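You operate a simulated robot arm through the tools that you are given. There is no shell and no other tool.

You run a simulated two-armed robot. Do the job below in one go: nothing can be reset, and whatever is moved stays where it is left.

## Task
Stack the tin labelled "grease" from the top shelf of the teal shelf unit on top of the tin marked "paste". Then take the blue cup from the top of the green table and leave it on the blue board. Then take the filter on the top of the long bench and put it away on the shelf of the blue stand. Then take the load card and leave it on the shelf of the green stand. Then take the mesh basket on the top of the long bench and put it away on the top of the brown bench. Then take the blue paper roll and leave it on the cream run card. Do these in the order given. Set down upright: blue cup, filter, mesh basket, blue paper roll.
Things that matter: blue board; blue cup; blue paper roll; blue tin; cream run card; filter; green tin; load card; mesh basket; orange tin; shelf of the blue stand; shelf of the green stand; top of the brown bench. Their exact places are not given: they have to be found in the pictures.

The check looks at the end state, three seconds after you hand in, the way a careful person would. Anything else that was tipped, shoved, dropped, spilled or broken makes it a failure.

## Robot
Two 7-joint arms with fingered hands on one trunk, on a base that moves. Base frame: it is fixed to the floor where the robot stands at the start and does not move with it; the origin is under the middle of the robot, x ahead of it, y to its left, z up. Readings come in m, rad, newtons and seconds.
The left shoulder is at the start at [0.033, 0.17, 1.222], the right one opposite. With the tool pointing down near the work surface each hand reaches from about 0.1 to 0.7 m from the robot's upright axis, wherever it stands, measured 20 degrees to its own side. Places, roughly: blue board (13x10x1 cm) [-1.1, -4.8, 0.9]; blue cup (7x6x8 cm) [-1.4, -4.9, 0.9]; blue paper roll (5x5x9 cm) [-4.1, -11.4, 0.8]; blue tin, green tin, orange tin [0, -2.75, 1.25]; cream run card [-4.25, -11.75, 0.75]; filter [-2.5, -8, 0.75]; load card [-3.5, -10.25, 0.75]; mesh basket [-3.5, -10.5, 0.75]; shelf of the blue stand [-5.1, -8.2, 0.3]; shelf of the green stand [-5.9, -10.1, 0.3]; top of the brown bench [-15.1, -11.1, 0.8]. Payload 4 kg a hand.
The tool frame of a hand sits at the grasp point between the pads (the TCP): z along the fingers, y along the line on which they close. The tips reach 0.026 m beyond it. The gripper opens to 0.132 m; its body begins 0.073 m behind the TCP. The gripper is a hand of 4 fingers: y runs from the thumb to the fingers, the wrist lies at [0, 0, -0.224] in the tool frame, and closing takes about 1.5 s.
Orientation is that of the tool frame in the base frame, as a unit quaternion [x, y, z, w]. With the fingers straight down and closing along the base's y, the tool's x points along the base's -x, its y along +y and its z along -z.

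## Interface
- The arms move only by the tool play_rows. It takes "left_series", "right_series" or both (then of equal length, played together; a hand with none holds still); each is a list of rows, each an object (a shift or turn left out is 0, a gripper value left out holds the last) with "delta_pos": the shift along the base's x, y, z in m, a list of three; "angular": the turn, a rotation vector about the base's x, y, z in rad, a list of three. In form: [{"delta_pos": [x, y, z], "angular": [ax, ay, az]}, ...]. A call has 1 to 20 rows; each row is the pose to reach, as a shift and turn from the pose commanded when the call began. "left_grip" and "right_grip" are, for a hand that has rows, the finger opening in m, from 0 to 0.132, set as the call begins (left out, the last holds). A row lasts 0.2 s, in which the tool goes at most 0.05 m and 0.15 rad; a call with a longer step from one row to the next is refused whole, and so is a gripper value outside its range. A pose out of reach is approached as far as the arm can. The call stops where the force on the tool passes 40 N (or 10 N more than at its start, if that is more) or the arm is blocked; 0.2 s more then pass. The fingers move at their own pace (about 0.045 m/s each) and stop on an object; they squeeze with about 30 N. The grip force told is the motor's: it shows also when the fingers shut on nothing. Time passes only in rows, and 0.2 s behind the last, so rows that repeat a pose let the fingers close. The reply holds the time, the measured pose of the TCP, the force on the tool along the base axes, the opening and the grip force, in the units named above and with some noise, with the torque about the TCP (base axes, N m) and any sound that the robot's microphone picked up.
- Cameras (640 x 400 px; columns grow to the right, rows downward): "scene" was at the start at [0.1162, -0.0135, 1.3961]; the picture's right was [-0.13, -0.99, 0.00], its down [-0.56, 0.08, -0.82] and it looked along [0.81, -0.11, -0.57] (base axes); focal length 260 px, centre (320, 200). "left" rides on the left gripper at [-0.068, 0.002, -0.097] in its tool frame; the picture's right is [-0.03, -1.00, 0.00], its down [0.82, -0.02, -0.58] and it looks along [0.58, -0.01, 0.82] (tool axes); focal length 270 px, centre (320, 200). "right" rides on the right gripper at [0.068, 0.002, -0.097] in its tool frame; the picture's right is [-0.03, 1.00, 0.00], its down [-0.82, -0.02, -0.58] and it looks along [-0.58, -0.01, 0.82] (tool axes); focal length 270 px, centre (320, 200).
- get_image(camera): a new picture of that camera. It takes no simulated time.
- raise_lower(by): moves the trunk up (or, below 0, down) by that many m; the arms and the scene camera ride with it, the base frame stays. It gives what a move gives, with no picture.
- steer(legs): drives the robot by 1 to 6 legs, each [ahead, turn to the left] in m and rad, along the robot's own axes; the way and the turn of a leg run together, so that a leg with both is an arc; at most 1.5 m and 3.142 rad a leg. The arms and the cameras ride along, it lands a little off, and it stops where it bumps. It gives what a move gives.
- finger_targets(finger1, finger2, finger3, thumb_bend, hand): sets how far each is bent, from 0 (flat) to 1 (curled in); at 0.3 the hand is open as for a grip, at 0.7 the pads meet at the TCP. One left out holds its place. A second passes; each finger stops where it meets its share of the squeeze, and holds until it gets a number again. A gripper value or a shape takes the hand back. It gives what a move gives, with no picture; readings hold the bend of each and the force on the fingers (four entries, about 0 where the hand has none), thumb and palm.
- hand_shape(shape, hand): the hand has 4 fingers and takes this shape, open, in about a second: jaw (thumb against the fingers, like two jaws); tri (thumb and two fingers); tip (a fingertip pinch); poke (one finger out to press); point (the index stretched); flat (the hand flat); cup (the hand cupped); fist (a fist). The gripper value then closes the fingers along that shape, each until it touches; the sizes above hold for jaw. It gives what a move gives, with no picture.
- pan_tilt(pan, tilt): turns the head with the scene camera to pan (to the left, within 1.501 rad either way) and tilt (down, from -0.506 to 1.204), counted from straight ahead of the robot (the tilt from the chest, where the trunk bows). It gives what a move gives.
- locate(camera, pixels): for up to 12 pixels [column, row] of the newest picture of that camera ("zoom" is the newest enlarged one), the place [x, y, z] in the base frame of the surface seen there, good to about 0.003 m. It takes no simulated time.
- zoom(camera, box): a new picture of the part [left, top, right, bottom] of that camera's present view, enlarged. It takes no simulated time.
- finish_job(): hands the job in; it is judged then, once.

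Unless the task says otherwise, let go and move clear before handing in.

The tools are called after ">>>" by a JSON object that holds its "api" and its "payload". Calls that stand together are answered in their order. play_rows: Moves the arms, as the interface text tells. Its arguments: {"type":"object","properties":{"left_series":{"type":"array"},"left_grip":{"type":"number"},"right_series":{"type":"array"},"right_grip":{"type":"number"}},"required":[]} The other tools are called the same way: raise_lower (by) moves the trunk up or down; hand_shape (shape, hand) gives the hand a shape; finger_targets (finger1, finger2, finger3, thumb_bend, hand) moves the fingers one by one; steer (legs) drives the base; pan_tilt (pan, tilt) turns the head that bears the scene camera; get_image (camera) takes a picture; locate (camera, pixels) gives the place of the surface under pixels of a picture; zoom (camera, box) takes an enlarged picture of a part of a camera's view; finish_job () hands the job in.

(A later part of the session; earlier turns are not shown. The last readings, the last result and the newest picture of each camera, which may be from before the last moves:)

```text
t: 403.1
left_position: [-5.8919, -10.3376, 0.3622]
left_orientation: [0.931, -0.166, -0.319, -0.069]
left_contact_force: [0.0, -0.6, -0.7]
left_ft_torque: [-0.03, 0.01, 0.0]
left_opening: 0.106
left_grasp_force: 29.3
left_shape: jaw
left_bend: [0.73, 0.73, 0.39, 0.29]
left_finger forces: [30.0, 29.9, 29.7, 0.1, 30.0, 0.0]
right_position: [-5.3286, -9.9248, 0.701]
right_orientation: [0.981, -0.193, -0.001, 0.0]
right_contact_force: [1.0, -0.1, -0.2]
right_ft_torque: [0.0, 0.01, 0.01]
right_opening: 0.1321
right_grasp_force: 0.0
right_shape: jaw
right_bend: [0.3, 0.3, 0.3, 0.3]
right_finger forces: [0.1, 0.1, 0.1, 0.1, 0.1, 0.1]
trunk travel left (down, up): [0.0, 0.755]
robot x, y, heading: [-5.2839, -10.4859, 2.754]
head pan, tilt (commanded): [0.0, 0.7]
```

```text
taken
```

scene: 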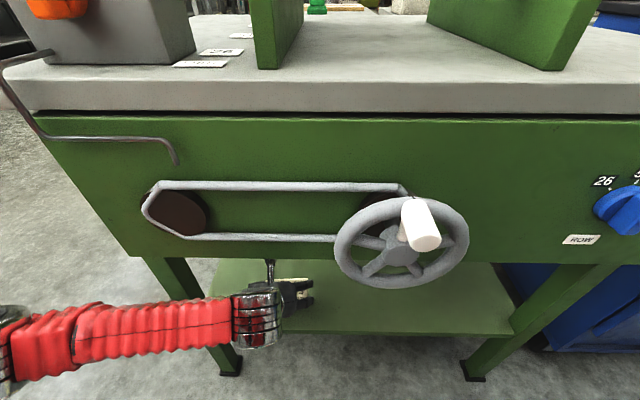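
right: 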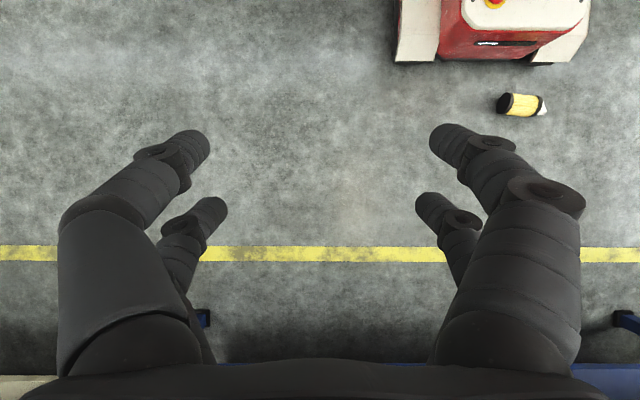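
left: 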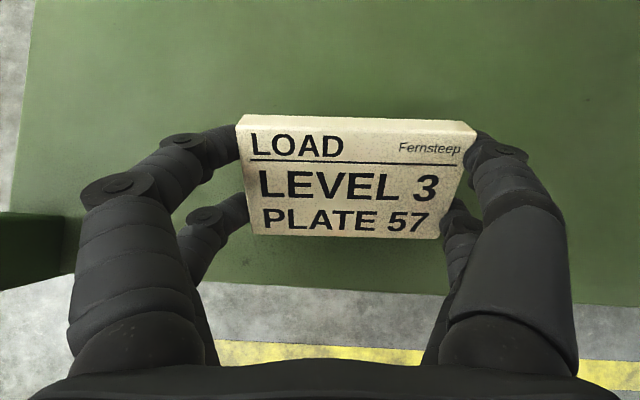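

The card is over the shelf (rear edge ~4.5 cm inside the shelf's front edge). I'll lower in small steps until the tips touch.

>>> {"api": "play_rows", "payload": {"left_series": [{"delta_pos": [0, 0, -0.006]}, {"delta_pos": [0, 0, -0.012]}, {"delta_pos": [0, 0, -0.012]}]}}

>>> {"api": "play_rows", "payload": {"left_series": [{"delta_pos": [0, 0, -0.003]}, {"delta_pos": [0, 0, -0.003]}]}}

>>> {"api": "play_rows", "payload": {"left_series": [{"delta_pos": [0, 0, -0.003]}, {"delta_pos": [0, 0, -0.003]}]}}

>>> {"api": "get_image", "payload": {"camera": "left"}}

```text
t: 403.9
left_position: [-5.8906, -10.3371, 0.352]
left_orientation: [0.931, -0.166, -0.319, -0.069]
left_contact_force: [0.6, 1.1, -0.7]
left_ft_torque: [0.0, -0.03, -0.01]
left_opening: 0.1059
left_grasp_force: 30.2
left_shape: jaw
left_bend: [0.73, 0.73, 0.39, 0.29]
left_finger forces: [29.9, 29.8, 29.7, 0.1, 30.1, 0.0]
right_position: [-5.3286, -9.9255, 0.7023]
right_orientation: [0.981, -0.194, -0.001, -0.001]
right_contact_force: [0.2, -0.4, -0.6]
right_ft_torque: [-0.02, 0.02, -0.03]
right_opening: 0.1321
right_grasp_force: 0.1
right_shape: jaw
right_bend: [0.3, 0.3, 0.3, 0.3]
right_finger forces: [0.0, 0.0, 0.0, 0.0, 0.0, 0.0]
trunk travel left (down, up): [0.0, 0.755]
robot x, y, heading: [-5.283, -10.4875, 2.751]
head pan, tilt (commanded): [0.0, 0.7]
```

```text
t: 404.5
left_position: [-5.8922, -10.3369, 0.3499]
left_orientation: [0.931, -0.166, -0.318, -0.07]
left_contact_force: [-0.3, -0.4, -0.5]
left_ft_torque: [0.03, -0.01, 0.01]
left_opening: 0.1062
left_grasp_force: 29.6
left_shape: jaw
left_bend: [0.73, 0.73, 0.39, 0.29]
left_finger forces: [29.9, 29.9, 29.8, 0.0, 30.0, 0.0]
right_position: [-5.3272, -9.9259, 0.7032]
right_orientation: [0.981, -0.193, -0.001, 0.0]
right_contact_force: [-0.8, -0.1, -0.4]
right_ft_torque: [0.0, 0.0, 0.01]
right_opening: 0.1321
right_grasp_force: 0.0
right_shape: jaw
right_bend: [0.3, 0.3, 0.3, 0.3]
right_finger forces: [0.0, 0.1, 0.0, 0.0, 0.1, 0.0]
trunk travel left (down, up): [0.0, 0.755]
robot x, y, heading: [-5.2876, -10.4855, 2.749]
head pan, tilt (commanded): [0.0, 0.7]
```

```text
t: 405.1
left_position: [-5.8923, -10.3359, 0.3445]
left_orientation: [0.931, -0.166, -0.318, -0.069]
left_contact_force: [0.5, -0.1, -0.7]
left_ft_torque: [-0.02, -0.02, -0.01]
left_opening: 0.1061
left_grasp_force: 30.2
left_shape: jaw
left_bend: [0.73, 0.73, 0.39, 0.29]
left_finger forces: [30.0, 29.9, 29.8, 0.1, 30.1, 0.0]
right_position: [-5.3294, -9.9259, 0.7027]
right_orientation: [0.981, -0.193, -0.002, 0.0]
right_contact_force: [-0.1, -0.7, 0.2]
right_ft_torque: [0.05, -0.01, 0.0]
right_opening: 0.1319
right_grasp_force: 0.0
right_shape: jaw
right_bend: [0.3, 0.3, 0.3, 0.3]
right_finger forces: [0.0, 0.0, 0.1, 0.1, 0.2, 0.1]
trunk travel left (down, up): [0.0, 0.755]
robot x, y, heading: [-5.2819, -10.4869, 2.747]
head pan, tilt (commanded): [0.0, 0.7]
```

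```text
taken
```

left: 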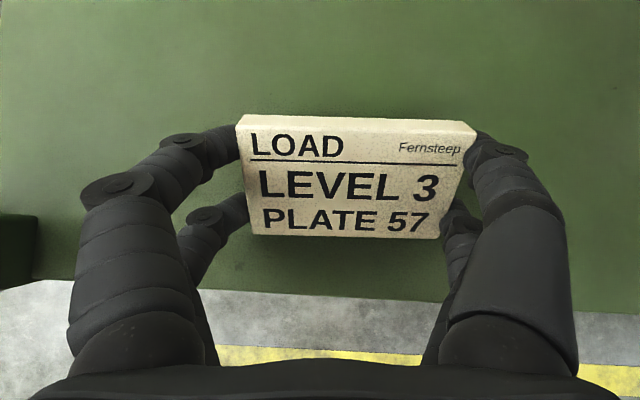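

No contact yet (−0.7 N). Keep lowering in small steps.

>>> {"api": "play_rows", "payload": {"left_series": [{"delta_pos": [0, 0, -0.003]}, {"delta_pos": [0, 0, -0.003]}]}}

>>> {"api": "play_rows", "payload": {"left_series": [{"delta_pos": [0, 0, -0.002]}, {"delta_pos": [0, 0, -0.002]}]}}

>>> {"api": "play_rows", "payload": {"left_series": [{"delta_pos": [0, 0, -0.002]}, {"delta_pos": [0, 0, -0.002]}]}}

```text
t: 405.7
left_position: [-5.8921, -10.3374, 0.3419]
left_orientation: [0.931, -0.165, -0.318, -0.069]
left_contact_force: [-0.2, -0.7, -0.4]
left_ft_torque: [0.01, -0.01, -0.01]
left_opening: 0.1061
left_grasp_force: 30.2
left_shape: jaw
left_bend: [0.73, 0.73, 0.39, 0.29]
left_finger forces: [30.0, 29.9, 29.8, 0.1, 30.0, 0.0]
right_position: [-5.3289, -9.9247, 0.7029]
right_orientation: [0.981, -0.193, -0.002, -0.001]
right_contact_force: [-0.1, -0.1, -0.5]
right_ft_torque: [0.01, 0.01, -0.03]
right_opening: 0.1322
right_grasp_force: 0.1
right_shape: jaw
right_bend: [0.3, 0.3, 0.3, 0.3]
right_finger forces: [0.1, 0.0, 0.0, 0.0, 0.0, 0.0]
trunk travel left (down, up): [0.0, 0.755]
robot x, y, heading: [-5.2837, -10.4915, 2.752]
head pan, tilt (commanded): [0.0, 0.7]
```

```text
t: 406.3
left_position: [-5.8927, -10.3374, 0.341]
left_orientation: [0.931, -0.165, -0.318, -0.068]
left_contact_force: [-0.2, -0.8, -0.2]
left_ft_torque: [0.01, -0.01, 0.02]
left_opening: 0.1061
left_grasp_force: 30.2
left_shape: jaw
left_bend: [0.73, 0.73, 0.39, 0.29]
left_finger forces: [30.0, 30.0, 29.6, 0.0, 30.1, 0.0]
right_position: [-5.3291, -9.9252, 0.7021]
right_orientation: [0.981, -0.193, -0.002, -0.001]
right_contact_force: [-0.1, 0.2, -0.4]
right_ft_torque: [0.02, -0.04, 0.01]
right_opening: 0.1319
right_grasp_force: 0.2
right_shape: jaw
right_bend: [0.3, 0.3, 0.3, 0.3]
right_finger forces: [0.0, 0.1, 0.0, 0.1, 0.0, 0.0]
trunk travel left (down, up): [0.0, 0.755]
robot x, y, heading: [-5.286, -10.4863, 2.757]
head pan, tilt (commanded): [0.0, 0.7]
```

```text
t: 406.9
left_position: [-5.8924, -10.3364, 0.3387]
left_orientation: [0.93, -0.166, -0.32, -0.07]
left_contact_force: [0.3, 0.5, 3.1]
left_ft_torque: [-0.1, 0.0, -0.03]
left_opening: 0.106
left_grasp_force: 30.0
left_shape: jaw
left_bend: [0.73, 0.73, 0.39, 0.29]
left_finger forces: [29.8, 29.9, 29.4, 0.0, 30.4, 0.1]
right_position: [-5.3284, -9.9259, 0.702]
right_orientation: [0.981, -0.194, -0.002, -0.001]
right_contact_force: [0.5, 0.2, -0.2]
right_ft_torque: [0.01, 0.0, 0.02]
right_opening: 0.1322
right_grasp_force: 0.1
right_shape: jaw
right_bend: [0.3, 0.3, 0.3, 0.3]
right_finger forces: [0.1, 0.1, 0.1, 0.0, 0.0, 0.0]
trunk travel left (down, up): [0.0, 0.755]
robot x, y, heading: [-5.2844, -10.4843, 2.756]
head pan, tilt (commanded): [0.0, 0.7]
```

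Contact (3.1 N). I'll open the hand so the card lays down on the shelf.

>>> {"api": "play_rows", "payload": {"left_series": [{"delta_pos": [0, 0, 0]}, {"delta_pos": [0, 0, 0]}, {"delta_pos": [0, 0, 0]}, {"delta_pos": [0, 0, 0]}, {"delta_pos": [0, 0, 0]}, {"delta_pos": [0, 0, 0]}], "left_grip": 0.132}}

>>> {"api": "get_image", "payload": {"camera": "left"}}

>>> {"api": "locate", "payload": {"camera": "left", "pixels": [[250, 140], [460, 140], [260, 220], [430, 220], [350, 180], [320, 290]]}}

```text
t: 408.3
left_position: [-5.8917, -10.3367, 0.3384]
left_orientation: [0.931, -0.165, -0.317, -0.069]
left_contact_force: [-0.2, 0.5, 0.0]
left_ft_torque: [0.05, -0.01, 0.0]
left_opening: 0.1317
left_grasp_force: 0.1
left_shape: jaw
left_bend: [0.3, 0.3, 0.3, 0.3]
left_finger forces: [0.1, 0.0, 0.0, 0.0, 0.0, 0.0]
right_position: [-5.3292, -9.9239, 0.7028]
right_orientation: [0.981, -0.194, -0.002, 0.0]
right_contact_force: [-0.3, -0.2, -0.2]
right_ft_torque: [0.0, -0.01, 0.02]
right_opening: 0.1318
right_grasp_force: 0.0
right_shape: jaw
right_bend: [0.3, 0.3, 0.3, 0.3]
right_finger forces: [0.0, 0.1, 0.0, 0.0, 0.0, 0.1]
trunk travel left (down, up): [0.0, 0.755]
robot x, y, heading: [-5.2831, -10.4858, 2.751]
head pan, tilt (commanded): [0.0, 0.7]
```

```text
taken
```

left: 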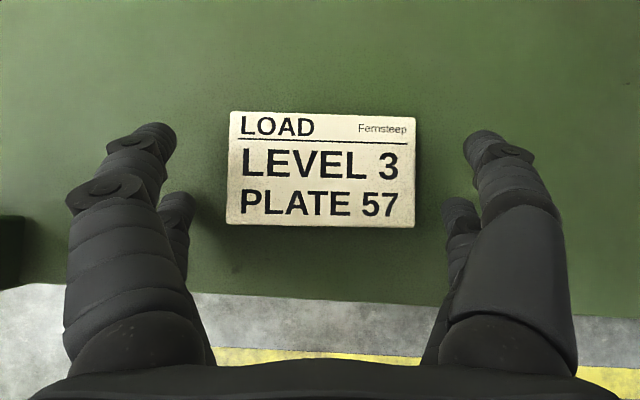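

```text
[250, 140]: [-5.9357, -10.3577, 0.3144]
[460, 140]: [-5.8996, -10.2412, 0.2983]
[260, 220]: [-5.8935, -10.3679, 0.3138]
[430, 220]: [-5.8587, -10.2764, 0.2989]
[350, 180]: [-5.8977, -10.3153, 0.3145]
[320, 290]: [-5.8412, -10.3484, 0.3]
```

The card lies flat on the green stand's shelf (top z≈0.314 all over). I'll raise the hand slightly and back straight out.

>>> {"api": "play_rows", "payload": {"left_series": [{"delta_pos": [0, 0, 0.008]}, {"delta_pos": [0, 0, 0.016]}, {"delta_pos": [0, 0, 0.016]}]}}

>>> {"api": "steer", "payload": {"legs": [[-0.5, 0]]}}

>>> {"api": "raise_lower", "payload": {"by": 0.4}}

>>> {"api": "raise_lower", "payload": {"by": 0.05}}

>>> {"api": "get_image", "payload": {"camera": "scene"}}

```text
t: 409.1
left_position: [-5.892, -10.3364, 0.3556]
left_orientation: [0.931, -0.166, -0.318, -0.07]
left_contact_force: [-0.2, 0.7, 0.1]
left_ft_torque: [-0.01, -0.01, -0.01]
left_opening: 0.1319
left_grasp_force: 0.1
left_shape: jaw
left_bend: [0.3, 0.3, 0.3, 0.3]
left_finger forces: [0.1, 0.1, 0.0, 0.0, 0.0, 0.0]
right_position: [-5.3285, -9.9256, 0.7032]
right_orientation: [0.981, -0.193, -0.002, -0.001]
right_contact_force: [0.6, 0.4, 0.0]
right_ft_torque: [0.0, -0.01, 0.01]
right_opening: 0.1319
right_grasp_force: 0.0
right_shape: jaw
right_bend: [0.3, 0.3, 0.3, 0.3]
right_finger forces: [0.1, 0.0, 0.0, 0.0, 0.1, 0.0]
trunk travel left (down, up): [0.0, 0.755]
robot x, y, heading: [-5.2854, -10.4863, 2.745]
head pan, tilt (commanded): [0.0, 0.7]
```

```text
t: 412.1
left_position: [-5.429, -10.5306, 0.3555]
left_orientation: [0.931, -0.163, -0.319, -0.069]
left_contact_force: [0.0, 0.3, -0.3]
left_ft_torque: [0.03, 0.0, 0.04]
left_opening: 0.1319
left_grasp_force: 0.1
left_shape: jaw
left_bend: [0.3, 0.3, 0.3, 0.3]
left_finger forces: [0.0, 0.0, 0.1, 0.0, 0.1, 0.0]
right_position: [-4.869, -10.1152, 0.7037]
right_orientation: [0.982, -0.19, -0.002, 0.0]
right_contact_force: [-0.1, 0.1, -0.3]
right_ft_torque: [-0.02, -0.02, 0.02]
right_opening: 0.132
right_grasp_force: 0.0
right_shape: jaw
right_bend: [0.3, 0.3, 0.3, 0.3]
right_finger forces: [0.1, 0.0, 0.1, 0.1, 0.0, 0.0]
trunk travel left (down, up): [0.0, 0.755]
robot x, y, heading: [-4.8205, -10.6752, 2.76]
head pan, tilt (commanded): [0.0, 0.7]
```

```text
t: 415.9
left_position: [-5.4299, -10.5318, 0.7553]
left_orientation: [0.931, -0.163, -0.319, -0.067]
left_contact_force: [1.3, -0.7, -1.3]
left_ft_torque: [-0.01, 0.0, 0.01]
left_opening: 0.1322
left_grasp_force: 0.0
left_shape: jaw
left_bend: [0.3, 0.3, 0.3, 0.3]
left_finger forces: [0.0, 0.0, 0.1, 0.0, 0.0, 0.1]
right_position: [-4.8689, -10.1156, 1.103]
right_orientation: [0.982, -0.189, -0.002, -0.001]
right_contact_force: [-0.2, 0.7, -0.2]
right_ft_torque: [0.0, 0.0, -0.03]
right_opening: 0.132
right_grasp_force: 0.0
right_shape: jaw
right_bend: [0.3, 0.3, 0.3, 0.3]
right_finger forces: [0.0, 0.1, 0.0, 0.0, 0.0, 0.0]
trunk travel left (down, up): [-0.4, 0.355]
robot x, y, heading: [-4.8188, -10.6783, 2.756]
head pan, tilt (commanded): [0.0, 0.7]
```

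```text
t: 416.8
left_position: [-5.4294, -10.5305, 0.8063]
left_orientation: [0.931, -0.162, -0.319, -0.067]
left_contact_force: [-0.5, -0.1, -0.1]
left_ft_torque: [-0.02, -0.01, -0.04]
left_opening: 0.132
left_grasp_force: 0.0
left_shape: jaw
left_bend: [0.3, 0.3, 0.3, 0.3]
left_finger forces: [0.0, 0.0, 0.0, 0.0, 0.1, 0.0]
right_position: [-4.8696, -10.1139, 1.1521]
right_orientation: [0.982, -0.19, -0.002, -0.001]
right_contact_force: [-0.4, -0.2, 0.5]
right_ft_torque: [-0.04, -0.05, -0.02]
right_opening: 0.1319
right_grasp_force: 0.1
right_shape: jaw
right_bend: [0.3, 0.3, 0.3, 0.3]
right_finger forces: [0.0, 0.0, 0.0, 0.1, 0.0, 0.0]
trunk travel left (down, up): [-0.45, 0.305]
robot x, y, heading: [-4.8221, -10.6746, 2.762]
head pan, tilt (commanded): [0.0, 0.7]
```

```text
taken
```

scene: 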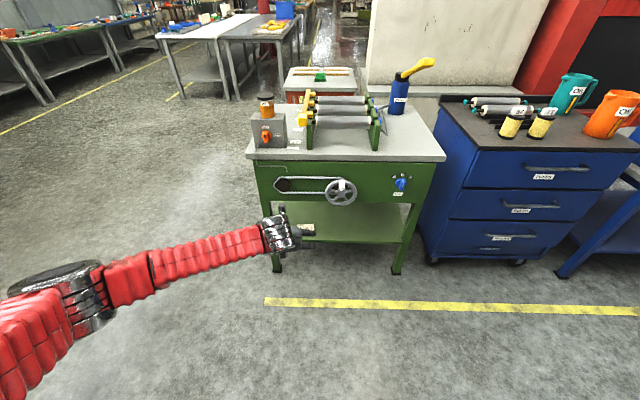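

The card stays on the shelf. Now the mesh basket. I'll bring both hands to neutral poses.

>>> {"api": "play_rows", "payload": {"left_series": [{"delta_pos": [0.005, -0.016, 0.042], "angular": [-0.0247, -0.0615, 0]}, {"delta_pos": [0.01, -0.033, 0.084], "angular": [-0.0494, -0.123, 0]}, {"delta_pos": [0.014, -0.05, 0.126], "angular": [-0.074, -0.1845, 0]}, {"delta_pos": [0.019, -0.067, 0.168], "angular": [-0.0988, -0.246, 0]}, {"delta_pos": [0.024, -0.084, 0.21], "angular": [-0.1235, -0.3075, 0]}, {"delta_pos": [0.029, -0.101, 0.252], "angular": [-0.148, -0.369, 0]}, {"delta_pos": [0.034, -0.118, 0.294], "angular": [-0.173, -0.43, 0]}, {"delta_pos": [0.038, -0.134, 0.336], "angular": [-0.198, -0.492, 0]}, {"delta_pos": [0.043, -0.151, 0.378], "angular": [-0.222, -0.5535, 0]}, {"delta_pos": [0.048, -0.168, 0.42], "angular": [-0.247, -0.615, 0]}, {"delta_pos": [0.048, -0.168, 0.42], "angular": [-0.247, -0.615, 0]}], "right_series": [{"delta_pos": [-0.032, -0.0165, 0.007]}, {"delta_pos": [-0.064, -0.033, 0.014]}, {"delta_pos": [-0.096, -0.0495, 0.021]}, {"delta_pos": [-0.128, -0.066, 0.028]}, {"delta_pos": [-0.16, -0.0825, 0.035]}, {"delta_pos": [-0.192, -0.099, 0.042]}, {"delta_pos": [-0.225, -0.1155, 0.049]}, {"delta_pos": [-0.257, -0.132, 0.056]}, {"delta_pos": [-0.289, -0.1485, 0.063]}, {"delta_pos": [-0.321, -0.165, 0.07]}, {"delta_pos": [-0.321, -0.165, 0.07]}]}}

>>> {"api": "zoom", "payload": {"camera": "scene", "box": [220, 150, 460, 290]}}

```text
t: 419.2
left_position: [-5.3807, -10.6975, 1.2298]
left_orientation: [0.985, -0.171, 0.0, 0.0]
left_contact_force: [-0.1, 0.3, 0.1]
left_ft_torque: [-0.01, 0.01, 0.01]
left_opening: 0.1319
left_grasp_force: 0.1
left_shape: jaw
left_bend: [0.3, 0.3, 0.3, 0.3]
left_finger forces: [0.0, 0.1, 0.0, 0.1, 0.0, 0.0]
right_position: [-5.1915, -10.2801, 1.2224]
right_orientation: [0.982, -0.19, -0.002, 0.0]
right_contact_force: [0.7, 0.3, -0.3]
right_ft_torque: [-0.02, 0.0, 0.0]
right_opening: 0.1319
right_grasp_force: 0.1
right_shape: jaw
right_bend: [0.3, 0.3, 0.3, 0.3]
right_finger forces: [0.0, 0.0, 0.0, 0.1, 0.0, 0.0]
trunk travel left (down, up): [-0.45, 0.305]
robot x, y, heading: [-4.8228, -10.6778, 2.76]
head pan, tilt (commanded): [0.0, 0.7]
```

```text
2.67 times, centred on (340, 220) of scene
```

zoom: 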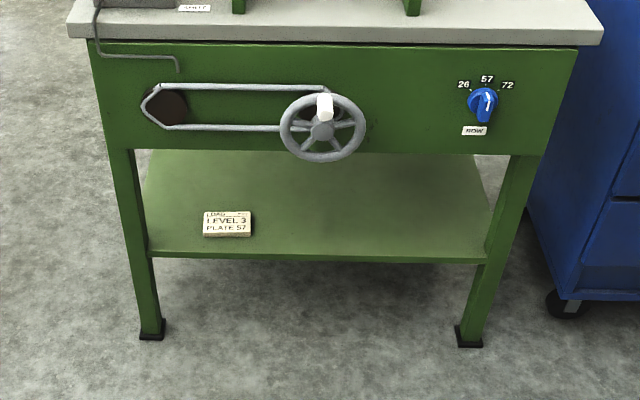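

The load card sits well on the shelf. I'll turn right, drive back up the aisle ~0.95 m, and face the bench for the mesh basket.

>>> {"api": "steer", "payload": {"legs": [[0, -0.78]]}}

>>> {"api": "steer", "payload": {"legs": [[0, -0.78]]}}

>>> {"api": "pan_tilt", "payload": {"pan": -0.3, "tilt": 0.4}}

>>> {"api": "get_image", "payload": {"camera": "scene"}}

```text
t: 421.9
left_position: [-5.2355, -10.2962, 1.2281]
left_orientation: [0.846, -0.533, -0.001, 0.0]
left_contact_force: [0.2, 0.2, 0.0]
left_ft_torque: [-0.03, 0.02, 0.02]
left_opening: 0.132
left_grasp_force: 0.1
left_shape: jaw
left_bend: [0.3, 0.3, 0.3, 0.3]
left_finger forces: [0.0, 0.0, 0.1, 0.0, 0.0, 0.0]
right_position: [-4.8051, -10.1337, 1.2237]
right_orientation: [0.837, -0.548, -0.001, -0.001]
right_contact_force: [-0.1, 0.1, 0.8]
right_ft_torque: [-0.02, 0.0, -0.01]
right_opening: 0.1317
right_grasp_force: 0.0
right_shape: jaw
right_bend: [0.3, 0.3, 0.3, 0.3]
right_finger forces: [0.1, 0.0, 0.0, 0.0, 0.1, 0.0]
trunk travel left (down, up): [-0.45, 0.305]
robot x, y, heading: [-4.8605, -10.6945, 1.979]
head pan, tilt (commanded): [0.0, 0.7]
```

```text
t: 424.6
left_position: [-4.8438, -10.1454, 1.2291]
left_orientation: [-0.579, 0.815, -0.001, 0.0]
left_contact_force: [-0.5, 0.3, -0.5]
left_ft_torque: [0.02, 0.01, 0.04]
left_opening: 0.1319
left_grasp_force: 0.0
left_shape: jaw
left_bend: [0.3, 0.3, 0.3, 0.3]
left_finger forces: [0.1, 0.0, 0.0, 0.1, 0.1, 0.0]
right_position: [-4.4258, -10.335, 1.224]
right_orientation: [-0.563, 0.827, 0.0, 0.0]
right_contact_force: [0.4, 0.6, -0.4]
right_ft_torque: [-0.03, 0.01, -0.02]
right_opening: 0.132
right_grasp_force: 0.1
right_shape: jaw
right_bend: [0.3, 0.3, 0.3, 0.3]
right_finger forces: [0.0, 0.0, 0.0, 0.0, 0.0, 0.0]
trunk travel left (down, up): [-0.45, 0.305]
robot x, y, heading: [-4.9047, -10.6742, 1.202]
head pan, tilt (commanded): [0.0, 0.7]
```

```text
t: 425.4
left_position: [-4.8483, -10.1461, 1.2301]
left_orientation: [-0.579, 0.816, 0.0, 0.001]
left_contact_force: [-1.0, 0.1, -0.4]
left_ft_torque: [-0.01, -0.06, 0.01]
left_opening: 0.1322
left_grasp_force: 0.0
left_shape: jaw
left_bend: [0.3, 0.3, 0.3, 0.3]
left_finger forces: [0.1, 0.0, 0.0, 0.0, 0.0, 0.0]
right_position: [-4.4289, -10.3346, 1.2252]
right_orientation: [-0.564, 0.826, -0.001, 0.003]
right_contact_force: [-1.5, 0.1, 1.3]
right_ft_torque: [0.03, -0.05, -0.04]
right_opening: 0.1318
right_grasp_force: 0.1
right_shape: jaw
right_bend: [0.3, 0.3, 0.3, 0.3]
right_finger forces: [0.0, 0.0, 0.1, 0.0, 0.0, 0.0]
trunk travel left (down, up): [-0.45, 0.305]
robot x, y, heading: [-4.9028, -10.6778, 1.198]
head pan, tilt (commanded): [-0.3, 0.4]
```

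```text
taken
```

scene: 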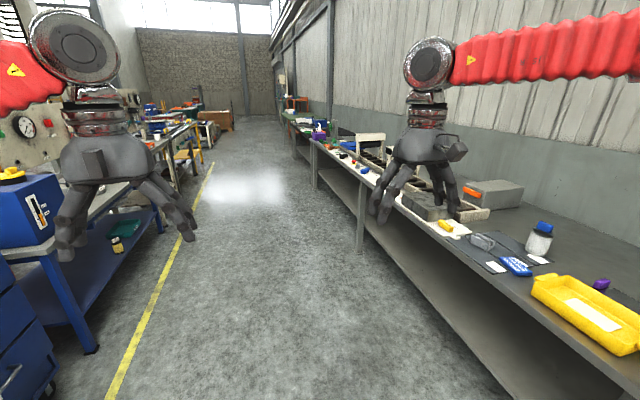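

The aisle back up is clear; basket at (540,240). I'll drive 0.97 m and turn right to face the bench.

>>> {"api": "steer", "payload": {"legs": [[0.97, 0]]}}

>>> {"api": "steer", "payload": {"legs": [[0, -0.8]]}}

>>> {"api": "steer", "payload": {"legs": [[0, -0.79]]}}

>>> {"api": "pan_tilt", "payload": {"pan": -0.15, "tilt": 0.75}}

>>> {"api": "get_image", "payload": {"camera": "scene"}}

```text
t: 430.6
left_position: [-4.5034, -9.2355, 1.2291]
left_orientation: [-0.583, 0.812, 0.0, 0.0]
left_contact_force: [0.5, 0.9, 0.1]
left_ft_torque: [-0.01, -0.02, 0.0]
left_opening: 0.1323
left_grasp_force: 0.0
left_shape: jaw
left_bend: [0.3, 0.3, 0.3, 0.3]
left_finger forces: [0.0, 0.1, 0.0, 0.0, 0.0, 0.1]
right_position: [-4.0835, -9.4197, 1.2245]
right_orientation: [-0.567, 0.824, 0.002, 0.002]
right_contact_force: [-0.4, -0.8, -0.1]
right_ft_torque: [-0.02, 0.01, 0.04]
right_opening: 0.1319
right_grasp_force: 0.0
right_shape: jaw
right_bend: [0.3, 0.3, 0.3, 0.3]
right_finger forces: [0.1, 0.1, 0.0, 0.0, 0.1, 0.0]
trunk travel left (down, up): [-0.45, 0.305]
robot x, y, heading: [-4.5552, -9.7601, 1.21]
head pan, tilt (commanded): [-0.3, 0.4]
```

```text
t: 433.3
left_position: [-4.1415, -9.4323, 1.2301]
left_orientation: [-0.222, 0.975, 0.0, 0.001]
left_contact_force: [0.0, 0.0, 0.1]
left_ft_torque: [-0.02, 0.01, 0.0]
left_opening: 0.132
left_grasp_force: 0.0
left_shape: jaw
left_bend: [0.3, 0.3, 0.3, 0.3]
left_finger forces: [0.0, 0.0, 0.1, 0.0, 0.1, 0.1]
right_position: [-3.9806, -9.862, 1.2236]
right_orientation: [-0.204, 0.979, 0.001, 0.002]
right_contact_force: [-0.3, 0.2, 0.3]
right_ft_torque: [0.0, 0.01, -0.01]
right_opening: 0.1322
right_grasp_force: 0.0
right_shape: jaw
right_bend: [0.3, 0.3, 0.3, 0.3]
right_finger forces: [0.0, 0.1, 0.0, 0.0, 0.1, 0.0]
trunk travel left (down, up): [-0.45, 0.305]
robot x, y, heading: [-4.5765, -9.72, 0.424]
head pan, tilt (commanded): [-0.3, 0.4]
```

```text
t: 436.5
left_position: [-4.0673, -9.8421, 1.2322]
left_orientation: [0.178, 0.984, 0.002, 0.002]
left_contact_force: [-0.8, -1.2, -0.6]
left_ft_torque: [0.11, -0.09, -0.02]
left_opening: 0.132
left_grasp_force: 0.0
left_shape: jaw
left_bend: [0.3, 0.3, 0.3, 0.3]
left_finger forces: [0.1, 0.1, 0.0, 0.0, 0.1, 0.0]
right_position: [-4.2669, -10.2549, 1.2241]
right_orientation: [0.198, 0.98, 0.002, 0.002]
right_contact_force: [0.2, -1.4, -0.7]
right_ft_torque: [0.06, 0.02, -0.02]
right_opening: 0.1318
right_grasp_force: 0.1
right_shape: jaw
right_bend: [0.3, 0.3, 0.3, 0.3]
right_finger forces: [0.0, 0.0, 0.1, 0.0, 0.0, 0.1]
trunk travel left (down, up): [-0.45, 0.305]
robot x, y, heading: [-4.5556, -9.6804, -0.375]
head pan, tilt (commanded): [-0.3, 0.4]
stopped in leg 1: the robot was blocked; the commanded pose is now the measured one
```

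```text
t: 437.4
left_position: [-4.0651, -9.8379, 1.232]
left_orientation: [0.177, 0.984, 0.001, 0.001]
left_contact_force: [0.6, -0.5, -0.2]
left_ft_torque: [-0.03, -0.01, -0.02]
left_opening: 0.132
left_grasp_force: 0.1
left_shape: jaw
left_bend: [0.3, 0.3, 0.3, 0.3]
left_finger forces: [0.0, 0.0, 0.1, 0.1, 0.1, 0.0]
right_position: [-4.2654, -10.2503, 1.2269]
right_orientation: [0.197, 0.98, -0.001, 0.002]
right_contact_force: [0.6, -0.6, -0.7]
right_ft_torque: [0.02, -0.01, -0.02]
right_opening: 0.1319
right_grasp_force: 0.0
right_shape: jaw
right_bend: [0.3, 0.3, 0.3, 0.3]
right_finger forces: [0.0, 0.0, 0.1, 0.0, 0.1, 0.1]
trunk travel left (down, up): [-0.45, 0.305]
robot x, y, heading: [-4.5583, -9.6799, -0.377]
head pan, tilt (commanded): [-0.15, 0.75]
```

```text
taken
```

scene: 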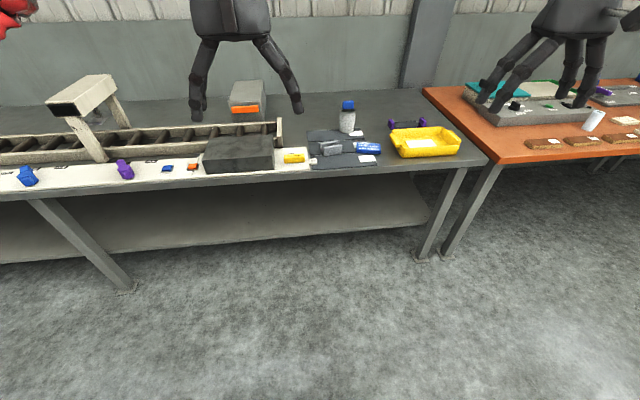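

The basket (347,117) is 1.21 m ahead, 0.31 m right. I'll turn 0.1 right and drive in 0.61 m.

>>> {"api": "steer", "payload": {"legs": [[0, -0.1], [0.61, 0]]}}

>>> {"api": "pan_tilt", "payload": {"pan": -0.25, "tilt": 0.85}}

>>> {"api": "get_image", "payload": {"camera": "scene"}}

>>> {"api": "zoom", "payload": {"camera": "scene", "box": [250, 80, 410, 180]}}

```text
t: 441.4
left_position: [-3.5477, -10.1587, 1.2312]
left_orientation: [0.225, 0.974, 0.0, 0.0]
left_contact_force: [0.4, 0.3, -0.4]
left_ft_torque: [0.01, 0.04, 0.0]
left_opening: 0.1319
left_grasp_force: 0.1
left_shape: jaw
left_bend: [0.3, 0.3, 0.3, 0.3]
left_finger forces: [0.0, 0.0, 0.0, 0.1, 0.0, 0.0]
right_position: [-3.7863, -10.5514, 1.2261]
right_orientation: [0.244, 0.97, -0.001, 0.001]
right_contact_force: [0.0, -0.1, 0.6]
right_ft_torque: [0.01, 0.01, -0.01]
right_opening: 0.132
right_grasp_force: 0.1
right_shape: jaw
right_bend: [0.3, 0.3, 0.3, 0.3]
right_finger forces: [0.0, 0.1, 0.0, 0.0, 0.0, 0.1]
trunk travel left (down, up): [-0.45, 0.305]
robot x, y, heading: [-4.0212, -9.9584, -0.48]
head pan, tilt (commanded): [-0.15, 0.75]
```

```text
t: 442.0
left_position: [-3.5481, -10.1597, 1.2325]
left_orientation: [0.225, 0.974, 0.0, 0.001]
left_contact_force: [0.6, -0.5, -0.2]
left_ft_torque: [-0.01, 0.02, 0.0]
left_opening: 0.1321
left_grasp_force: 0.1
left_shape: jaw
left_bend: [0.3, 0.3, 0.3, 0.3]
left_finger forces: [0.0, 0.0, 0.0, 0.1, 0.0, 0.0]
right_position: [-3.7881, -10.5504, 1.227]
right_orientation: [0.243, 0.97, -0.001, 0.002]
right_contact_force: [0.1, -0.1, 0.6]
right_ft_torque: [0.03, 0.03, -0.03]
right_opening: 0.1319
right_grasp_force: 0.0
right_shape: jaw
right_bend: [0.3, 0.3, 0.3, 0.3]
right_finger forces: [0.0, 0.1, 0.0, 0.1, 0.1, 0.0]
trunk travel left (down, up): [-0.45, 0.305]
robot x, y, heading: [-4.0276, -9.9561, -0.479]
head pan, tilt (commanded): [-0.25, 0.85]
```

```text
taken
```

scene: 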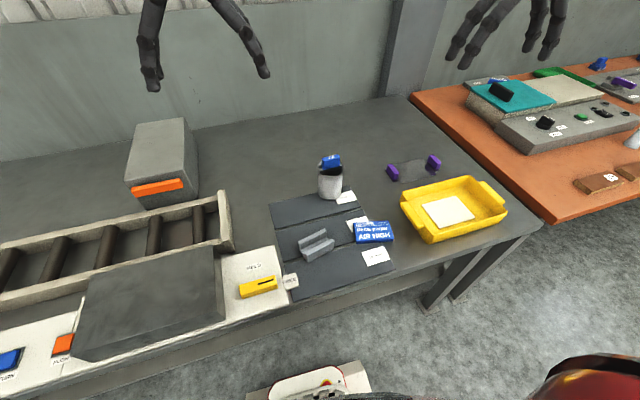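

```text
4.00 times, centred on (330, 130) of scene
```

zoom: 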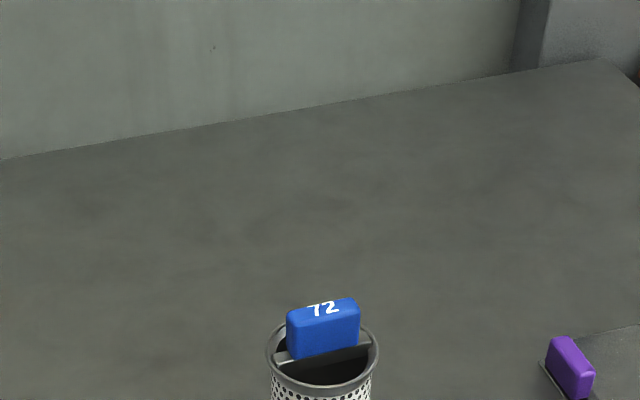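

>>> {"api": "zoom", "payload": {"camera": "scene", "box": [280, 135, 400, 215]}}

>>> {"api": "locate", "payload": {"camera": "zoom", "pixels": [[195, 195], [340, 200], [265, 245], [270, 150], [262, 130], [270, 115], [200, 330], [325, 330], [265, 345], [230, 215], [310, 180]]}}

```text
5.00 times, centred on (340, 175) of scene
```

zoom: 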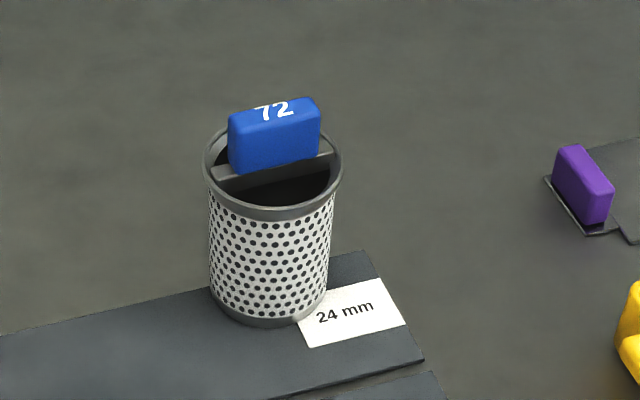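

```text
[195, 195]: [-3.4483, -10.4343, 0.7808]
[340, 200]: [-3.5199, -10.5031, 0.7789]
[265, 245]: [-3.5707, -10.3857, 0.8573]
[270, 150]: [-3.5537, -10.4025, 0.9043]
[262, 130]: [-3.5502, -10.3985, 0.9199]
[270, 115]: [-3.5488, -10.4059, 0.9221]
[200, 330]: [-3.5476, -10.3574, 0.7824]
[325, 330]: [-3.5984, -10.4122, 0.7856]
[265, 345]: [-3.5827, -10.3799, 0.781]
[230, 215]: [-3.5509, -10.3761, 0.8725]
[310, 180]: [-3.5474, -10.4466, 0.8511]
```

>>> {"api": "locate", "payload": {"camera": "zoom", "pixels": [[207, 165], [338, 172], [272, 214], [235, 205], [310, 203], [216, 140], [333, 145], [212, 185], [335, 190], [290, 100]]}}

```text
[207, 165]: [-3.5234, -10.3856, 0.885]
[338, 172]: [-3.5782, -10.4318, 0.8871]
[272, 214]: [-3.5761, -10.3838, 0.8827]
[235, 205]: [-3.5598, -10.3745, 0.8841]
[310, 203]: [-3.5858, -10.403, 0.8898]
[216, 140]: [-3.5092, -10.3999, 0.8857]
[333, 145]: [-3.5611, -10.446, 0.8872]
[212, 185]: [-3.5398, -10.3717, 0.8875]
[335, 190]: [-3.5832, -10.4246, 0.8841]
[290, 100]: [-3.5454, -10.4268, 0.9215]
```

Rim centre ≈[-3.548,-10.411], radius ≈3.9 cm, tag top z≈0.922. I'll bring the right hand over it and down to z≈0.97.

>>> {"api": "play_rows", "payload": {"right_series": [{"delta_pos": [0.04, 0.0233, 0]}, {"delta_pos": [0.08, 0.0466, 0]}, {"delta_pos": [0.12, 0.07, 0]}, {"delta_pos": [0.16, 0.0933, 0]}, {"delta_pos": [0.2, 0.1166, 0]}, {"delta_pos": [0.2406, 0.1399, 0]}, {"delta_pos": [0.2406, 0.1399, -0.045]}, {"delta_pos": [0.2406, 0.1399, -0.09]}, {"delta_pos": [0.2406, 0.1399, -0.135]}, {"delta_pos": [0.2406, 0.1399, -0.18]}, {"delta_pos": [0.2406, 0.1399, -0.225]}, {"delta_pos": [0.2406, 0.1399, -0.257]}, {"delta_pos": [0.2406, 0.1399, -0.257]}], "right_grip": 0.132}}

>>> {"api": "get_image", "payload": {"camera": "right"}}

>>> {"api": "get_image", "payload": {"camera": "scene"}}

```text
t: 444.8
left_position: [-3.5463, -10.1588, 1.232]
left_orientation: [0.225, 0.974, 0.0, 0.001]
left_contact_force: [-0.2, 0.4, 0.5]
left_ft_torque: [-0.01, -0.01, 0.01]
left_opening: 0.1319
left_grasp_force: 0.1
left_shape: jaw
left_bend: [0.3, 0.3, 0.3, 0.3]
left_finger forces: [0.1, 0.0, 0.0, 0.0, 0.1, 0.1]
right_position: [-3.6129, -10.4239, 0.9959]
right_orientation: [0.243, 0.97, 0.0, 0.002]
right_contact_force: [-0.7, 0.3, -0.1]
right_ft_torque: [0.01, -0.01, -0.02]
right_opening: 0.1322
right_grasp_force: 0.0
right_shape: jaw
right_bend: [0.3, 0.3, 0.3, 0.3]
right_finger forces: [0.0, 0.0, 0.0, 0.0, 0.0, 0.0]
right hand out of reach, approached as far as the arm can: row 5, 6, 7, 8, 9, 10, 11, 12, 13
trunk travel left (down, up): [-0.45, 0.305]
robot x, y, heading: [-4.0187, -9.9527, -0.468]
head pan, tilt (commanded): [-0.25, 0.85]
```

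```text
taken
```

right: 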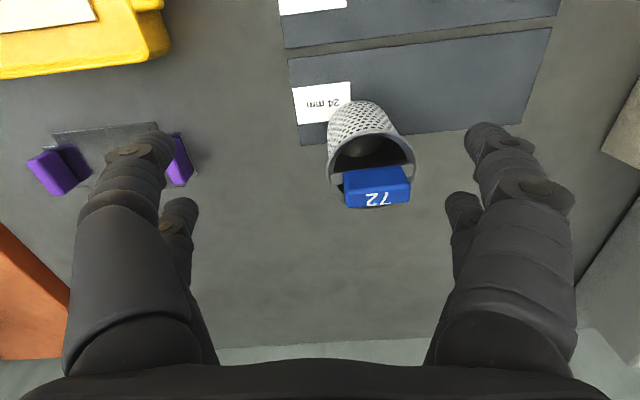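

```text
taken
```

scene: 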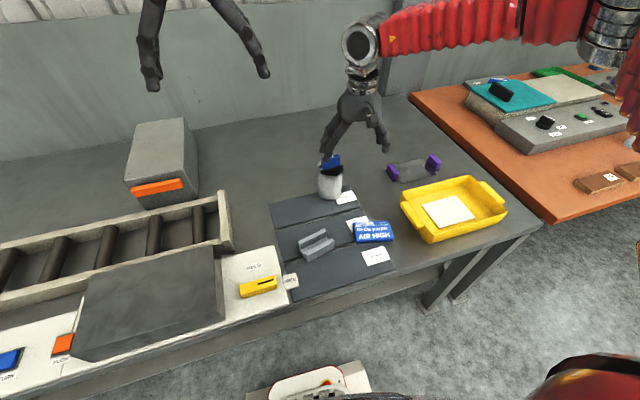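

The arm stopped ~6.6 cm short at the higher level. From this lower height I'll try again toward the basket's centre.

>>> {"api": "play_rows", "payload": {"right_series": [{"delta_pos": [0.022, 0.0045, 0]}, {"delta_pos": [0.044, 0.009, 0]}, {"delta_pos": [0.0654, 0.0134, 0]}, {"delta_pos": [0.0654, 0.0134, 0]}]}}

```text
t: 445.8
left_position: [-3.5478, -10.16, 1.2322]
left_orientation: [0.224, 0.974, 0.0, 0.001]
left_contact_force: [0.2, 0.3, 0.0]
left_ft_torque: [-0.02, 0.0, 0.0]
left_opening: 0.1318
left_grasp_force: 0.0
left_shape: jaw
left_bend: [0.3, 0.3, 0.3, 0.3]
left_finger forces: [0.0, 0.0, 0.0, 0.0, 0.0, 0.1]
right_position: [-3.608, -10.4222, 1.0125]
right_orientation: [0.244, 0.97, 0.0, 0.001]
right_contact_force: [-0.2, -0.4, 0.4]
right_ft_torque: [-0.01, 0.0, 0.01]
right_opening: 0.1319
right_grasp_force: 0.0
right_shape: jaw
right_bend: [0.3, 0.3, 0.3, 0.3]
right_finger forces: [0.0, 0.1, 0.1, 0.0, 0.1, 0.1]
right hand out of reach, approached as far as the arm can: row 1, 2, 3, 4
trunk travel left (down, up): [-0.45, 0.305]
robot x, y, heading: [-4.0263, -9.9553, -0.477]
head pan, tilt (commanded): [-0.25, 0.85]
```

The reach ends ~6 cm short, so I need to stand closer. I'll look down at the base and the bench's lower shelf to see the room.

>>> {"api": "pan_tilt", "payload": {"pan": 0, "tilt": 1.2}}

>>> {"api": "get_image", "payload": {"camera": "scene"}}

>>> {"api": "locate", "payload": {"camera": "scene", "pixels": [[320, 240], [320, 200], [320, 220], [320, 150], [250, 230], [400, 220], [450, 180], [320, 255], [270, 260], [380, 250]]}}

```text
t: 446.7
left_position: [-3.5477, -10.1588, 1.2321]
left_orientation: [0.226, 0.974, 0.0, 0.001]
left_contact_force: [-0.8, -0.4, 0.9]
left_ft_torque: [0.02, 0.04, -0.01]
left_opening: 0.132
left_grasp_force: 0.0
left_shape: jaw
left_bend: [0.3, 0.3, 0.3, 0.3]
left_finger forces: [0.1, 0.0, 0.0, 0.1, 0.1, 0.1]
right_position: [-3.6083, -10.4218, 1.0115]
right_orientation: [0.243, 0.97, -0.001, 0.002]
right_contact_force: [0.2, 1.0, -0.2]
right_ft_torque: [-0.02, 0.03, 0.0]
right_opening: 0.1321
right_grasp_force: 0.0
right_shape: jaw
right_bend: [0.3, 0.3, 0.3, 0.3]
right_finger forces: [0.0, 0.0, 0.1, 0.0, 0.0, 0.0]
trunk travel left (down, up): [-0.45, 0.305]
robot x, y, heading: [-4.0244, -9.9567, -0.481]
head pan, tilt (commanded): [0.0, 1.201]
```

```text
taken
```

scene: 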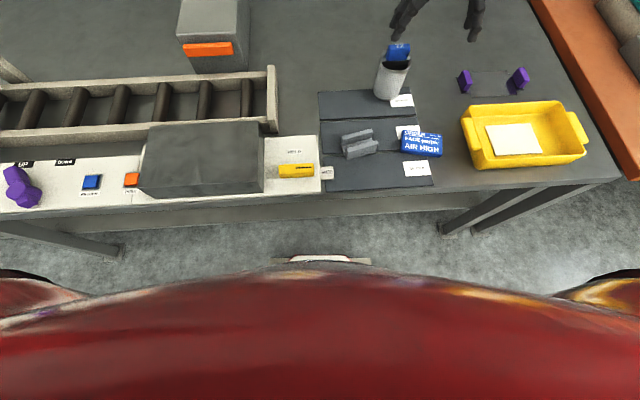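

```text
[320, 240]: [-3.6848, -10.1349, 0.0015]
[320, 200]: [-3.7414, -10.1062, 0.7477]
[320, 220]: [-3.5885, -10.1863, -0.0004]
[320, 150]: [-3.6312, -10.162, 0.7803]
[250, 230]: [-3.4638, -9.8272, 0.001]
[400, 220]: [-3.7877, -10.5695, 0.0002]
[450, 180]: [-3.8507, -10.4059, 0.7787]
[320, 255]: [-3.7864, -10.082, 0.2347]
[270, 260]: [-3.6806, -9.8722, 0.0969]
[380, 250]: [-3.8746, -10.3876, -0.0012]
```

The floor is visible under the bench well past its edge (no shelf near), so I can move the base in by 9 cm.

>>> {"api": "steer", "payload": {"legs": [[0.09, 0]]}}

>>> {"api": "get_image", "payload": {"camera": "right"}}

```text
t: 447.8
left_position: [-3.4674, -10.2016, 1.2306]
left_orientation: [0.224, 0.975, 0.001, 0.0]
left_contact_force: [0.7, -0.6, -0.7]
left_ft_torque: [0.03, 0.04, -0.03]
left_opening: 0.1321
left_grasp_force: 0.1
left_shape: jaw
left_bend: [0.3, 0.3, 0.3, 0.3]
left_finger forces: [0.1, 0.0, 0.0, 0.0, 0.1, 0.0]
right_position: [-3.5263, -10.4644, 1.0111]
right_orientation: [0.243, 0.97, 0.0, 0.0]
right_contact_force: [0.5, -0.7, -0.6]
right_ft_torque: [-0.02, 0.02, 0.01]
right_opening: 0.1319
right_grasp_force: 0.1
right_shape: jaw
right_bend: [0.3, 0.3, 0.3, 0.3]
right_finger forces: [0.0, 0.1, 0.0, 0.0, 0.1, 0.1]
trunk travel left (down, up): [-0.45, 0.305]
robot x, y, heading: [-3.9418, -10.0, -0.475]
head pan, tilt (commanded): [0.0, 1.201]
```

```text
taken
```

right: 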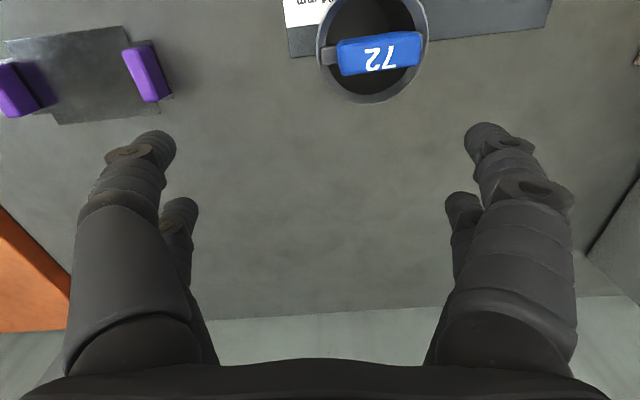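

>>> {"api": "locate", "payload": {"camera": "right", "pixels": [[319, 45], [427, 45], [373, 101], [340, 88], [408, 88], [380, 60], [325, 70], [422, 70]]}}

```text
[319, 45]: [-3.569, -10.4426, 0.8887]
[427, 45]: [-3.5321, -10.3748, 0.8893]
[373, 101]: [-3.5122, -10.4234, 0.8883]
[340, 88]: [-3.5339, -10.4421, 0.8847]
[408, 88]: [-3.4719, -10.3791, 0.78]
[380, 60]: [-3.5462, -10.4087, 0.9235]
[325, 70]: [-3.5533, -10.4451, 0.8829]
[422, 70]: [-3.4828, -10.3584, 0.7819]
```

Rim centre refined to ≈[-3.5485,-10.408]. I'll centre over it, then descend to z≈0.863 and check.

>>> {"api": "play_rows", "payload": {"right_series": [{"delta_pos": [-0.011, 0.028, 0]}, {"delta_pos": [-0.0222, 0.0564, 0]}, {"delta_pos": [-0.0222, 0.0564, -0.035]}, {"delta_pos": [-0.0222, 0.0564, -0.07]}, {"delta_pos": [-0.0222, 0.0564, -0.07]}]}}

>>> {"api": "get_image", "payload": {"camera": "right"}}

```text
t: 449.0
left_position: [-3.4676, -10.2004, 1.2327]
left_orientation: [0.224, 0.975, -0.001, 0.001]
left_contact_force: [-0.1, -0.3, 0.9]
left_ft_torque: [0.02, -0.02, -0.01]
left_opening: 0.1322
left_grasp_force: 0.0
left_shape: jaw
left_bend: [0.3, 0.3, 0.3, 0.3]
left_finger forces: [0.0, 0.1, 0.0, 0.0, 0.0, 0.1]
right_position: [-3.5665, -10.4107, 0.9503]
right_orientation: [0.243, 0.97, 0.0, 0.002]
right_contact_force: [-0.1, -0.4, 0.4]
right_ft_torque: [-0.02, 0.02, 0.01]
right_opening: 0.1319
right_grasp_force: 0.0
right_shape: jaw
right_bend: [0.3, 0.3, 0.3, 0.3]
right_finger forces: [0.0, 0.0, 0.1, 0.0, 0.0, 0.0]
right hand out of reach, approached as far as the arm can: row 3, 4, 5
trunk travel left (down, up): [-0.45, 0.305]
robot x, y, heading: [-3.9453, -9.9987, -0.477]
head pan, tilt (commanded): [0.0, 1.201]
```

```text
taken
```

right: 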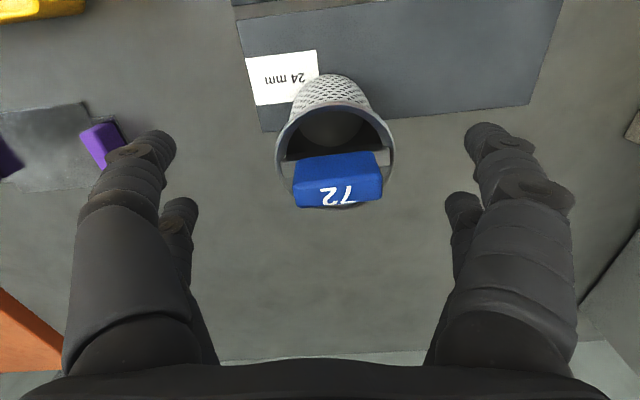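

Again "out of reach" though the distance is modest, so the arm's elbow posture is probably unfavourable. I'll look at the right arm.

>>> {"api": "pan_tilt", "payload": {"pan": -0.7, "tilt": 0.5}}

>>> {"api": "get_image", "payload": {"camera": "scene"}}

>>> {"api": "locate", "payload": {"camera": "scene", "pixels": [[450, 100], [500, 110], [560, 150], [600, 200], [400, 110], [350, 110]]}}

```text
t: 450.0
left_position: [-3.4678, -10.2001, 1.2322]
left_orientation: [0.224, 0.974, 0.0, 0.0]
left_contact_force: [-0.5, -0.7, 0.3]
left_ft_torque: [-0.01, -0.04, -0.03]
left_opening: 0.1322
left_grasp_force: 0.0
left_shape: jaw
left_bend: [0.3, 0.3, 0.3, 0.3]
left_finger forces: [0.0, 0.0, 0.1, 0.0, 0.0, 0.0]
right_position: [-3.5656, -10.4112, 0.9502]
right_orientation: [0.244, 0.97, 0.0, 0.003]
right_contact_force: [0.2, -0.2, -1.7]
right_ft_torque: [-0.04, -0.05, -0.02]
right_opening: 0.1324
right_grasp_force: 0.0
right_shape: jaw
right_bend: [0.3, 0.3, 0.3, 0.3]
right_finger forces: [0.0, 0.0, 0.0, 0.0, 0.0, 0.0]
trunk travel left (down, up): [-0.45, 0.305]
robot x, y, heading: [-3.9468, -10.0012, -0.476]
head pan, tilt (commanded): [-0.7, 0.499]
```

```text
taken
```

scene: 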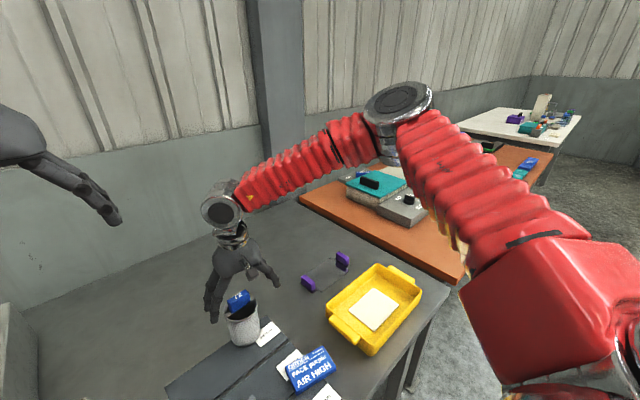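

```text
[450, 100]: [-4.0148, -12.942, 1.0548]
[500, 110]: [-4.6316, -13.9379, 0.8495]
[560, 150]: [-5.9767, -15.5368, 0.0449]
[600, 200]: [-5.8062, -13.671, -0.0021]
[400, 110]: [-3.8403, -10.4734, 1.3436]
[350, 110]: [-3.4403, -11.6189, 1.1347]
```

The right elbow sits high and outward. I'll raise the hand and turn the robot 0.32 rad to the right so the basket lies straight ahead, where this arm reaches better.

>>> {"api": "play_rows", "payload": {"right_series": [{"delta_pos": [-0.02, 0.01, 0.04]}, {"delta_pos": [-0.05, 0.02, 0.08]}, {"delta_pos": [-0.08, 0.03, 0.12]}, {"delta_pos": [-0.1, 0.04, 0.16]}, {"delta_pos": [-0.1, 0.04, 0.18]}]}}

>>> {"api": "steer", "payload": {"legs": [[0, -0.32]]}}

>>> {"api": "pan_tilt", "payload": {"pan": 0, "tilt": 0.9}}

>>> {"api": "get_image", "payload": {"camera": "scene"}}

```text
refused: row 2 steps farther than a row can; nothing moved
```

```text
t: 451.6
left_position: [-3.5578, -10.3366, 1.2334]
left_orientation: [0.377, 0.926, 0.0, 0.001]
left_contact_force: [0.2, 0.4, -0.4]
left_ft_torque: [-0.03, -0.01, -0.03]
left_opening: 0.132
left_grasp_force: 0.0
left_shape: jaw
left_bend: [0.3, 0.3, 0.3, 0.3]
left_finger forces: [0.1, 0.1, 0.0, 0.1, 0.1, 0.0]
right_position: [-3.7158, -10.5073, 0.9505]
right_orientation: [0.395, 0.919, 0.0, 0.002]
right_contact_force: [0.0, -0.6, 0.3]
right_ft_torque: [-0.02, 0.03, 0.0]
right_opening: 0.132
right_grasp_force: 0.0
right_shape: jaw
right_bend: [0.3, 0.3, 0.3, 0.3]
right_finger forces: [0.0, 0.0, 0.0, 0.0, 0.0, 0.0]
trunk travel left (down, up): [-0.45, 0.305]
robot x, y, heading: [-3.9306, -9.9807, -0.794]
head pan, tilt (commanded): [-0.7, 0.499]
```

```text
t: 452.6
left_position: [-3.5582, -10.3363, 1.2334]
left_orientation: [0.376, 0.926, -0.001, 0.001]
left_contact_force: [-0.2, 0.2, -0.7]
left_ft_torque: [-0.01, 0.0, 0.02]
left_opening: 0.1318
left_grasp_force: 0.0
left_shape: jaw
left_bend: [0.3, 0.3, 0.3, 0.3]
left_finger forces: [0.0, 0.1, 0.1, 0.0, 0.0, 0.0]
right_position: [-3.7166, -10.5067, 0.9501]
right_orientation: [0.395, 0.919, 0.0, 0.002]
right_contact_force: [0.0, 0.0, -0.5]
right_ft_torque: [-0.01, 0.01, 0.0]
right_opening: 0.1318
right_grasp_force: 0.1
right_shape: jaw
right_bend: [0.3, 0.3, 0.3, 0.3]
right_finger forces: [0.1, 0.0, 0.1, 0.1, 0.0, 0.0]
trunk travel left (down, up): [-0.45, 0.305]
robot x, y, heading: [-3.9295, -9.9799, -0.799]
head pan, tilt (commanded): [0.0, 0.901]
```

```text
taken
```

scene: 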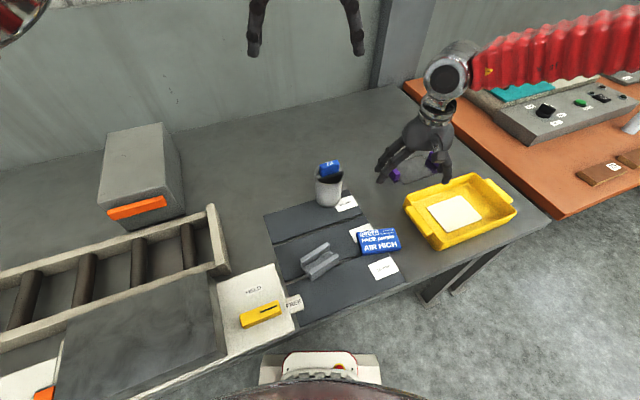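

The lift row was refused, but the turn went ahead; the basket still stands upright at (328,185). I'll zoom in to check it and the neighbours.

>>> {"api": "zoom", "payload": {"camera": "scene", "box": [250, 140, 420, 290]}}

>>> {"api": "locate", "payload": {"camera": "scene", "pixels": [[315, 177], [343, 176], [329, 186], [329, 160], [330, 206]]}}

```text
2.67 times, centred on (335, 215) of scene
```

zoom: 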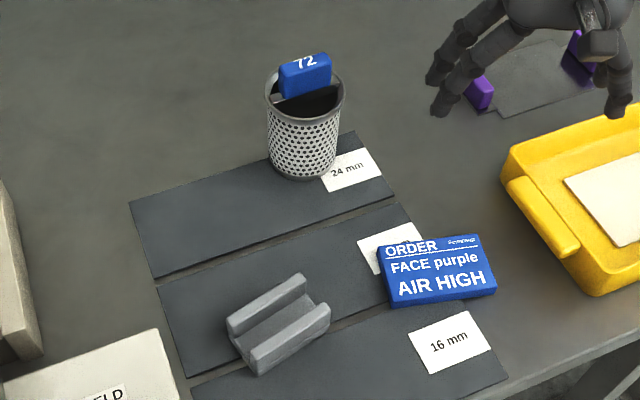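

```text
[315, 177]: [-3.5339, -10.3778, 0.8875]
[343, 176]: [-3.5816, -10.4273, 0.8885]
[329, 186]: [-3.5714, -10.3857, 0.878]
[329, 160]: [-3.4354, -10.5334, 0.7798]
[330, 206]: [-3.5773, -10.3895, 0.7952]
```

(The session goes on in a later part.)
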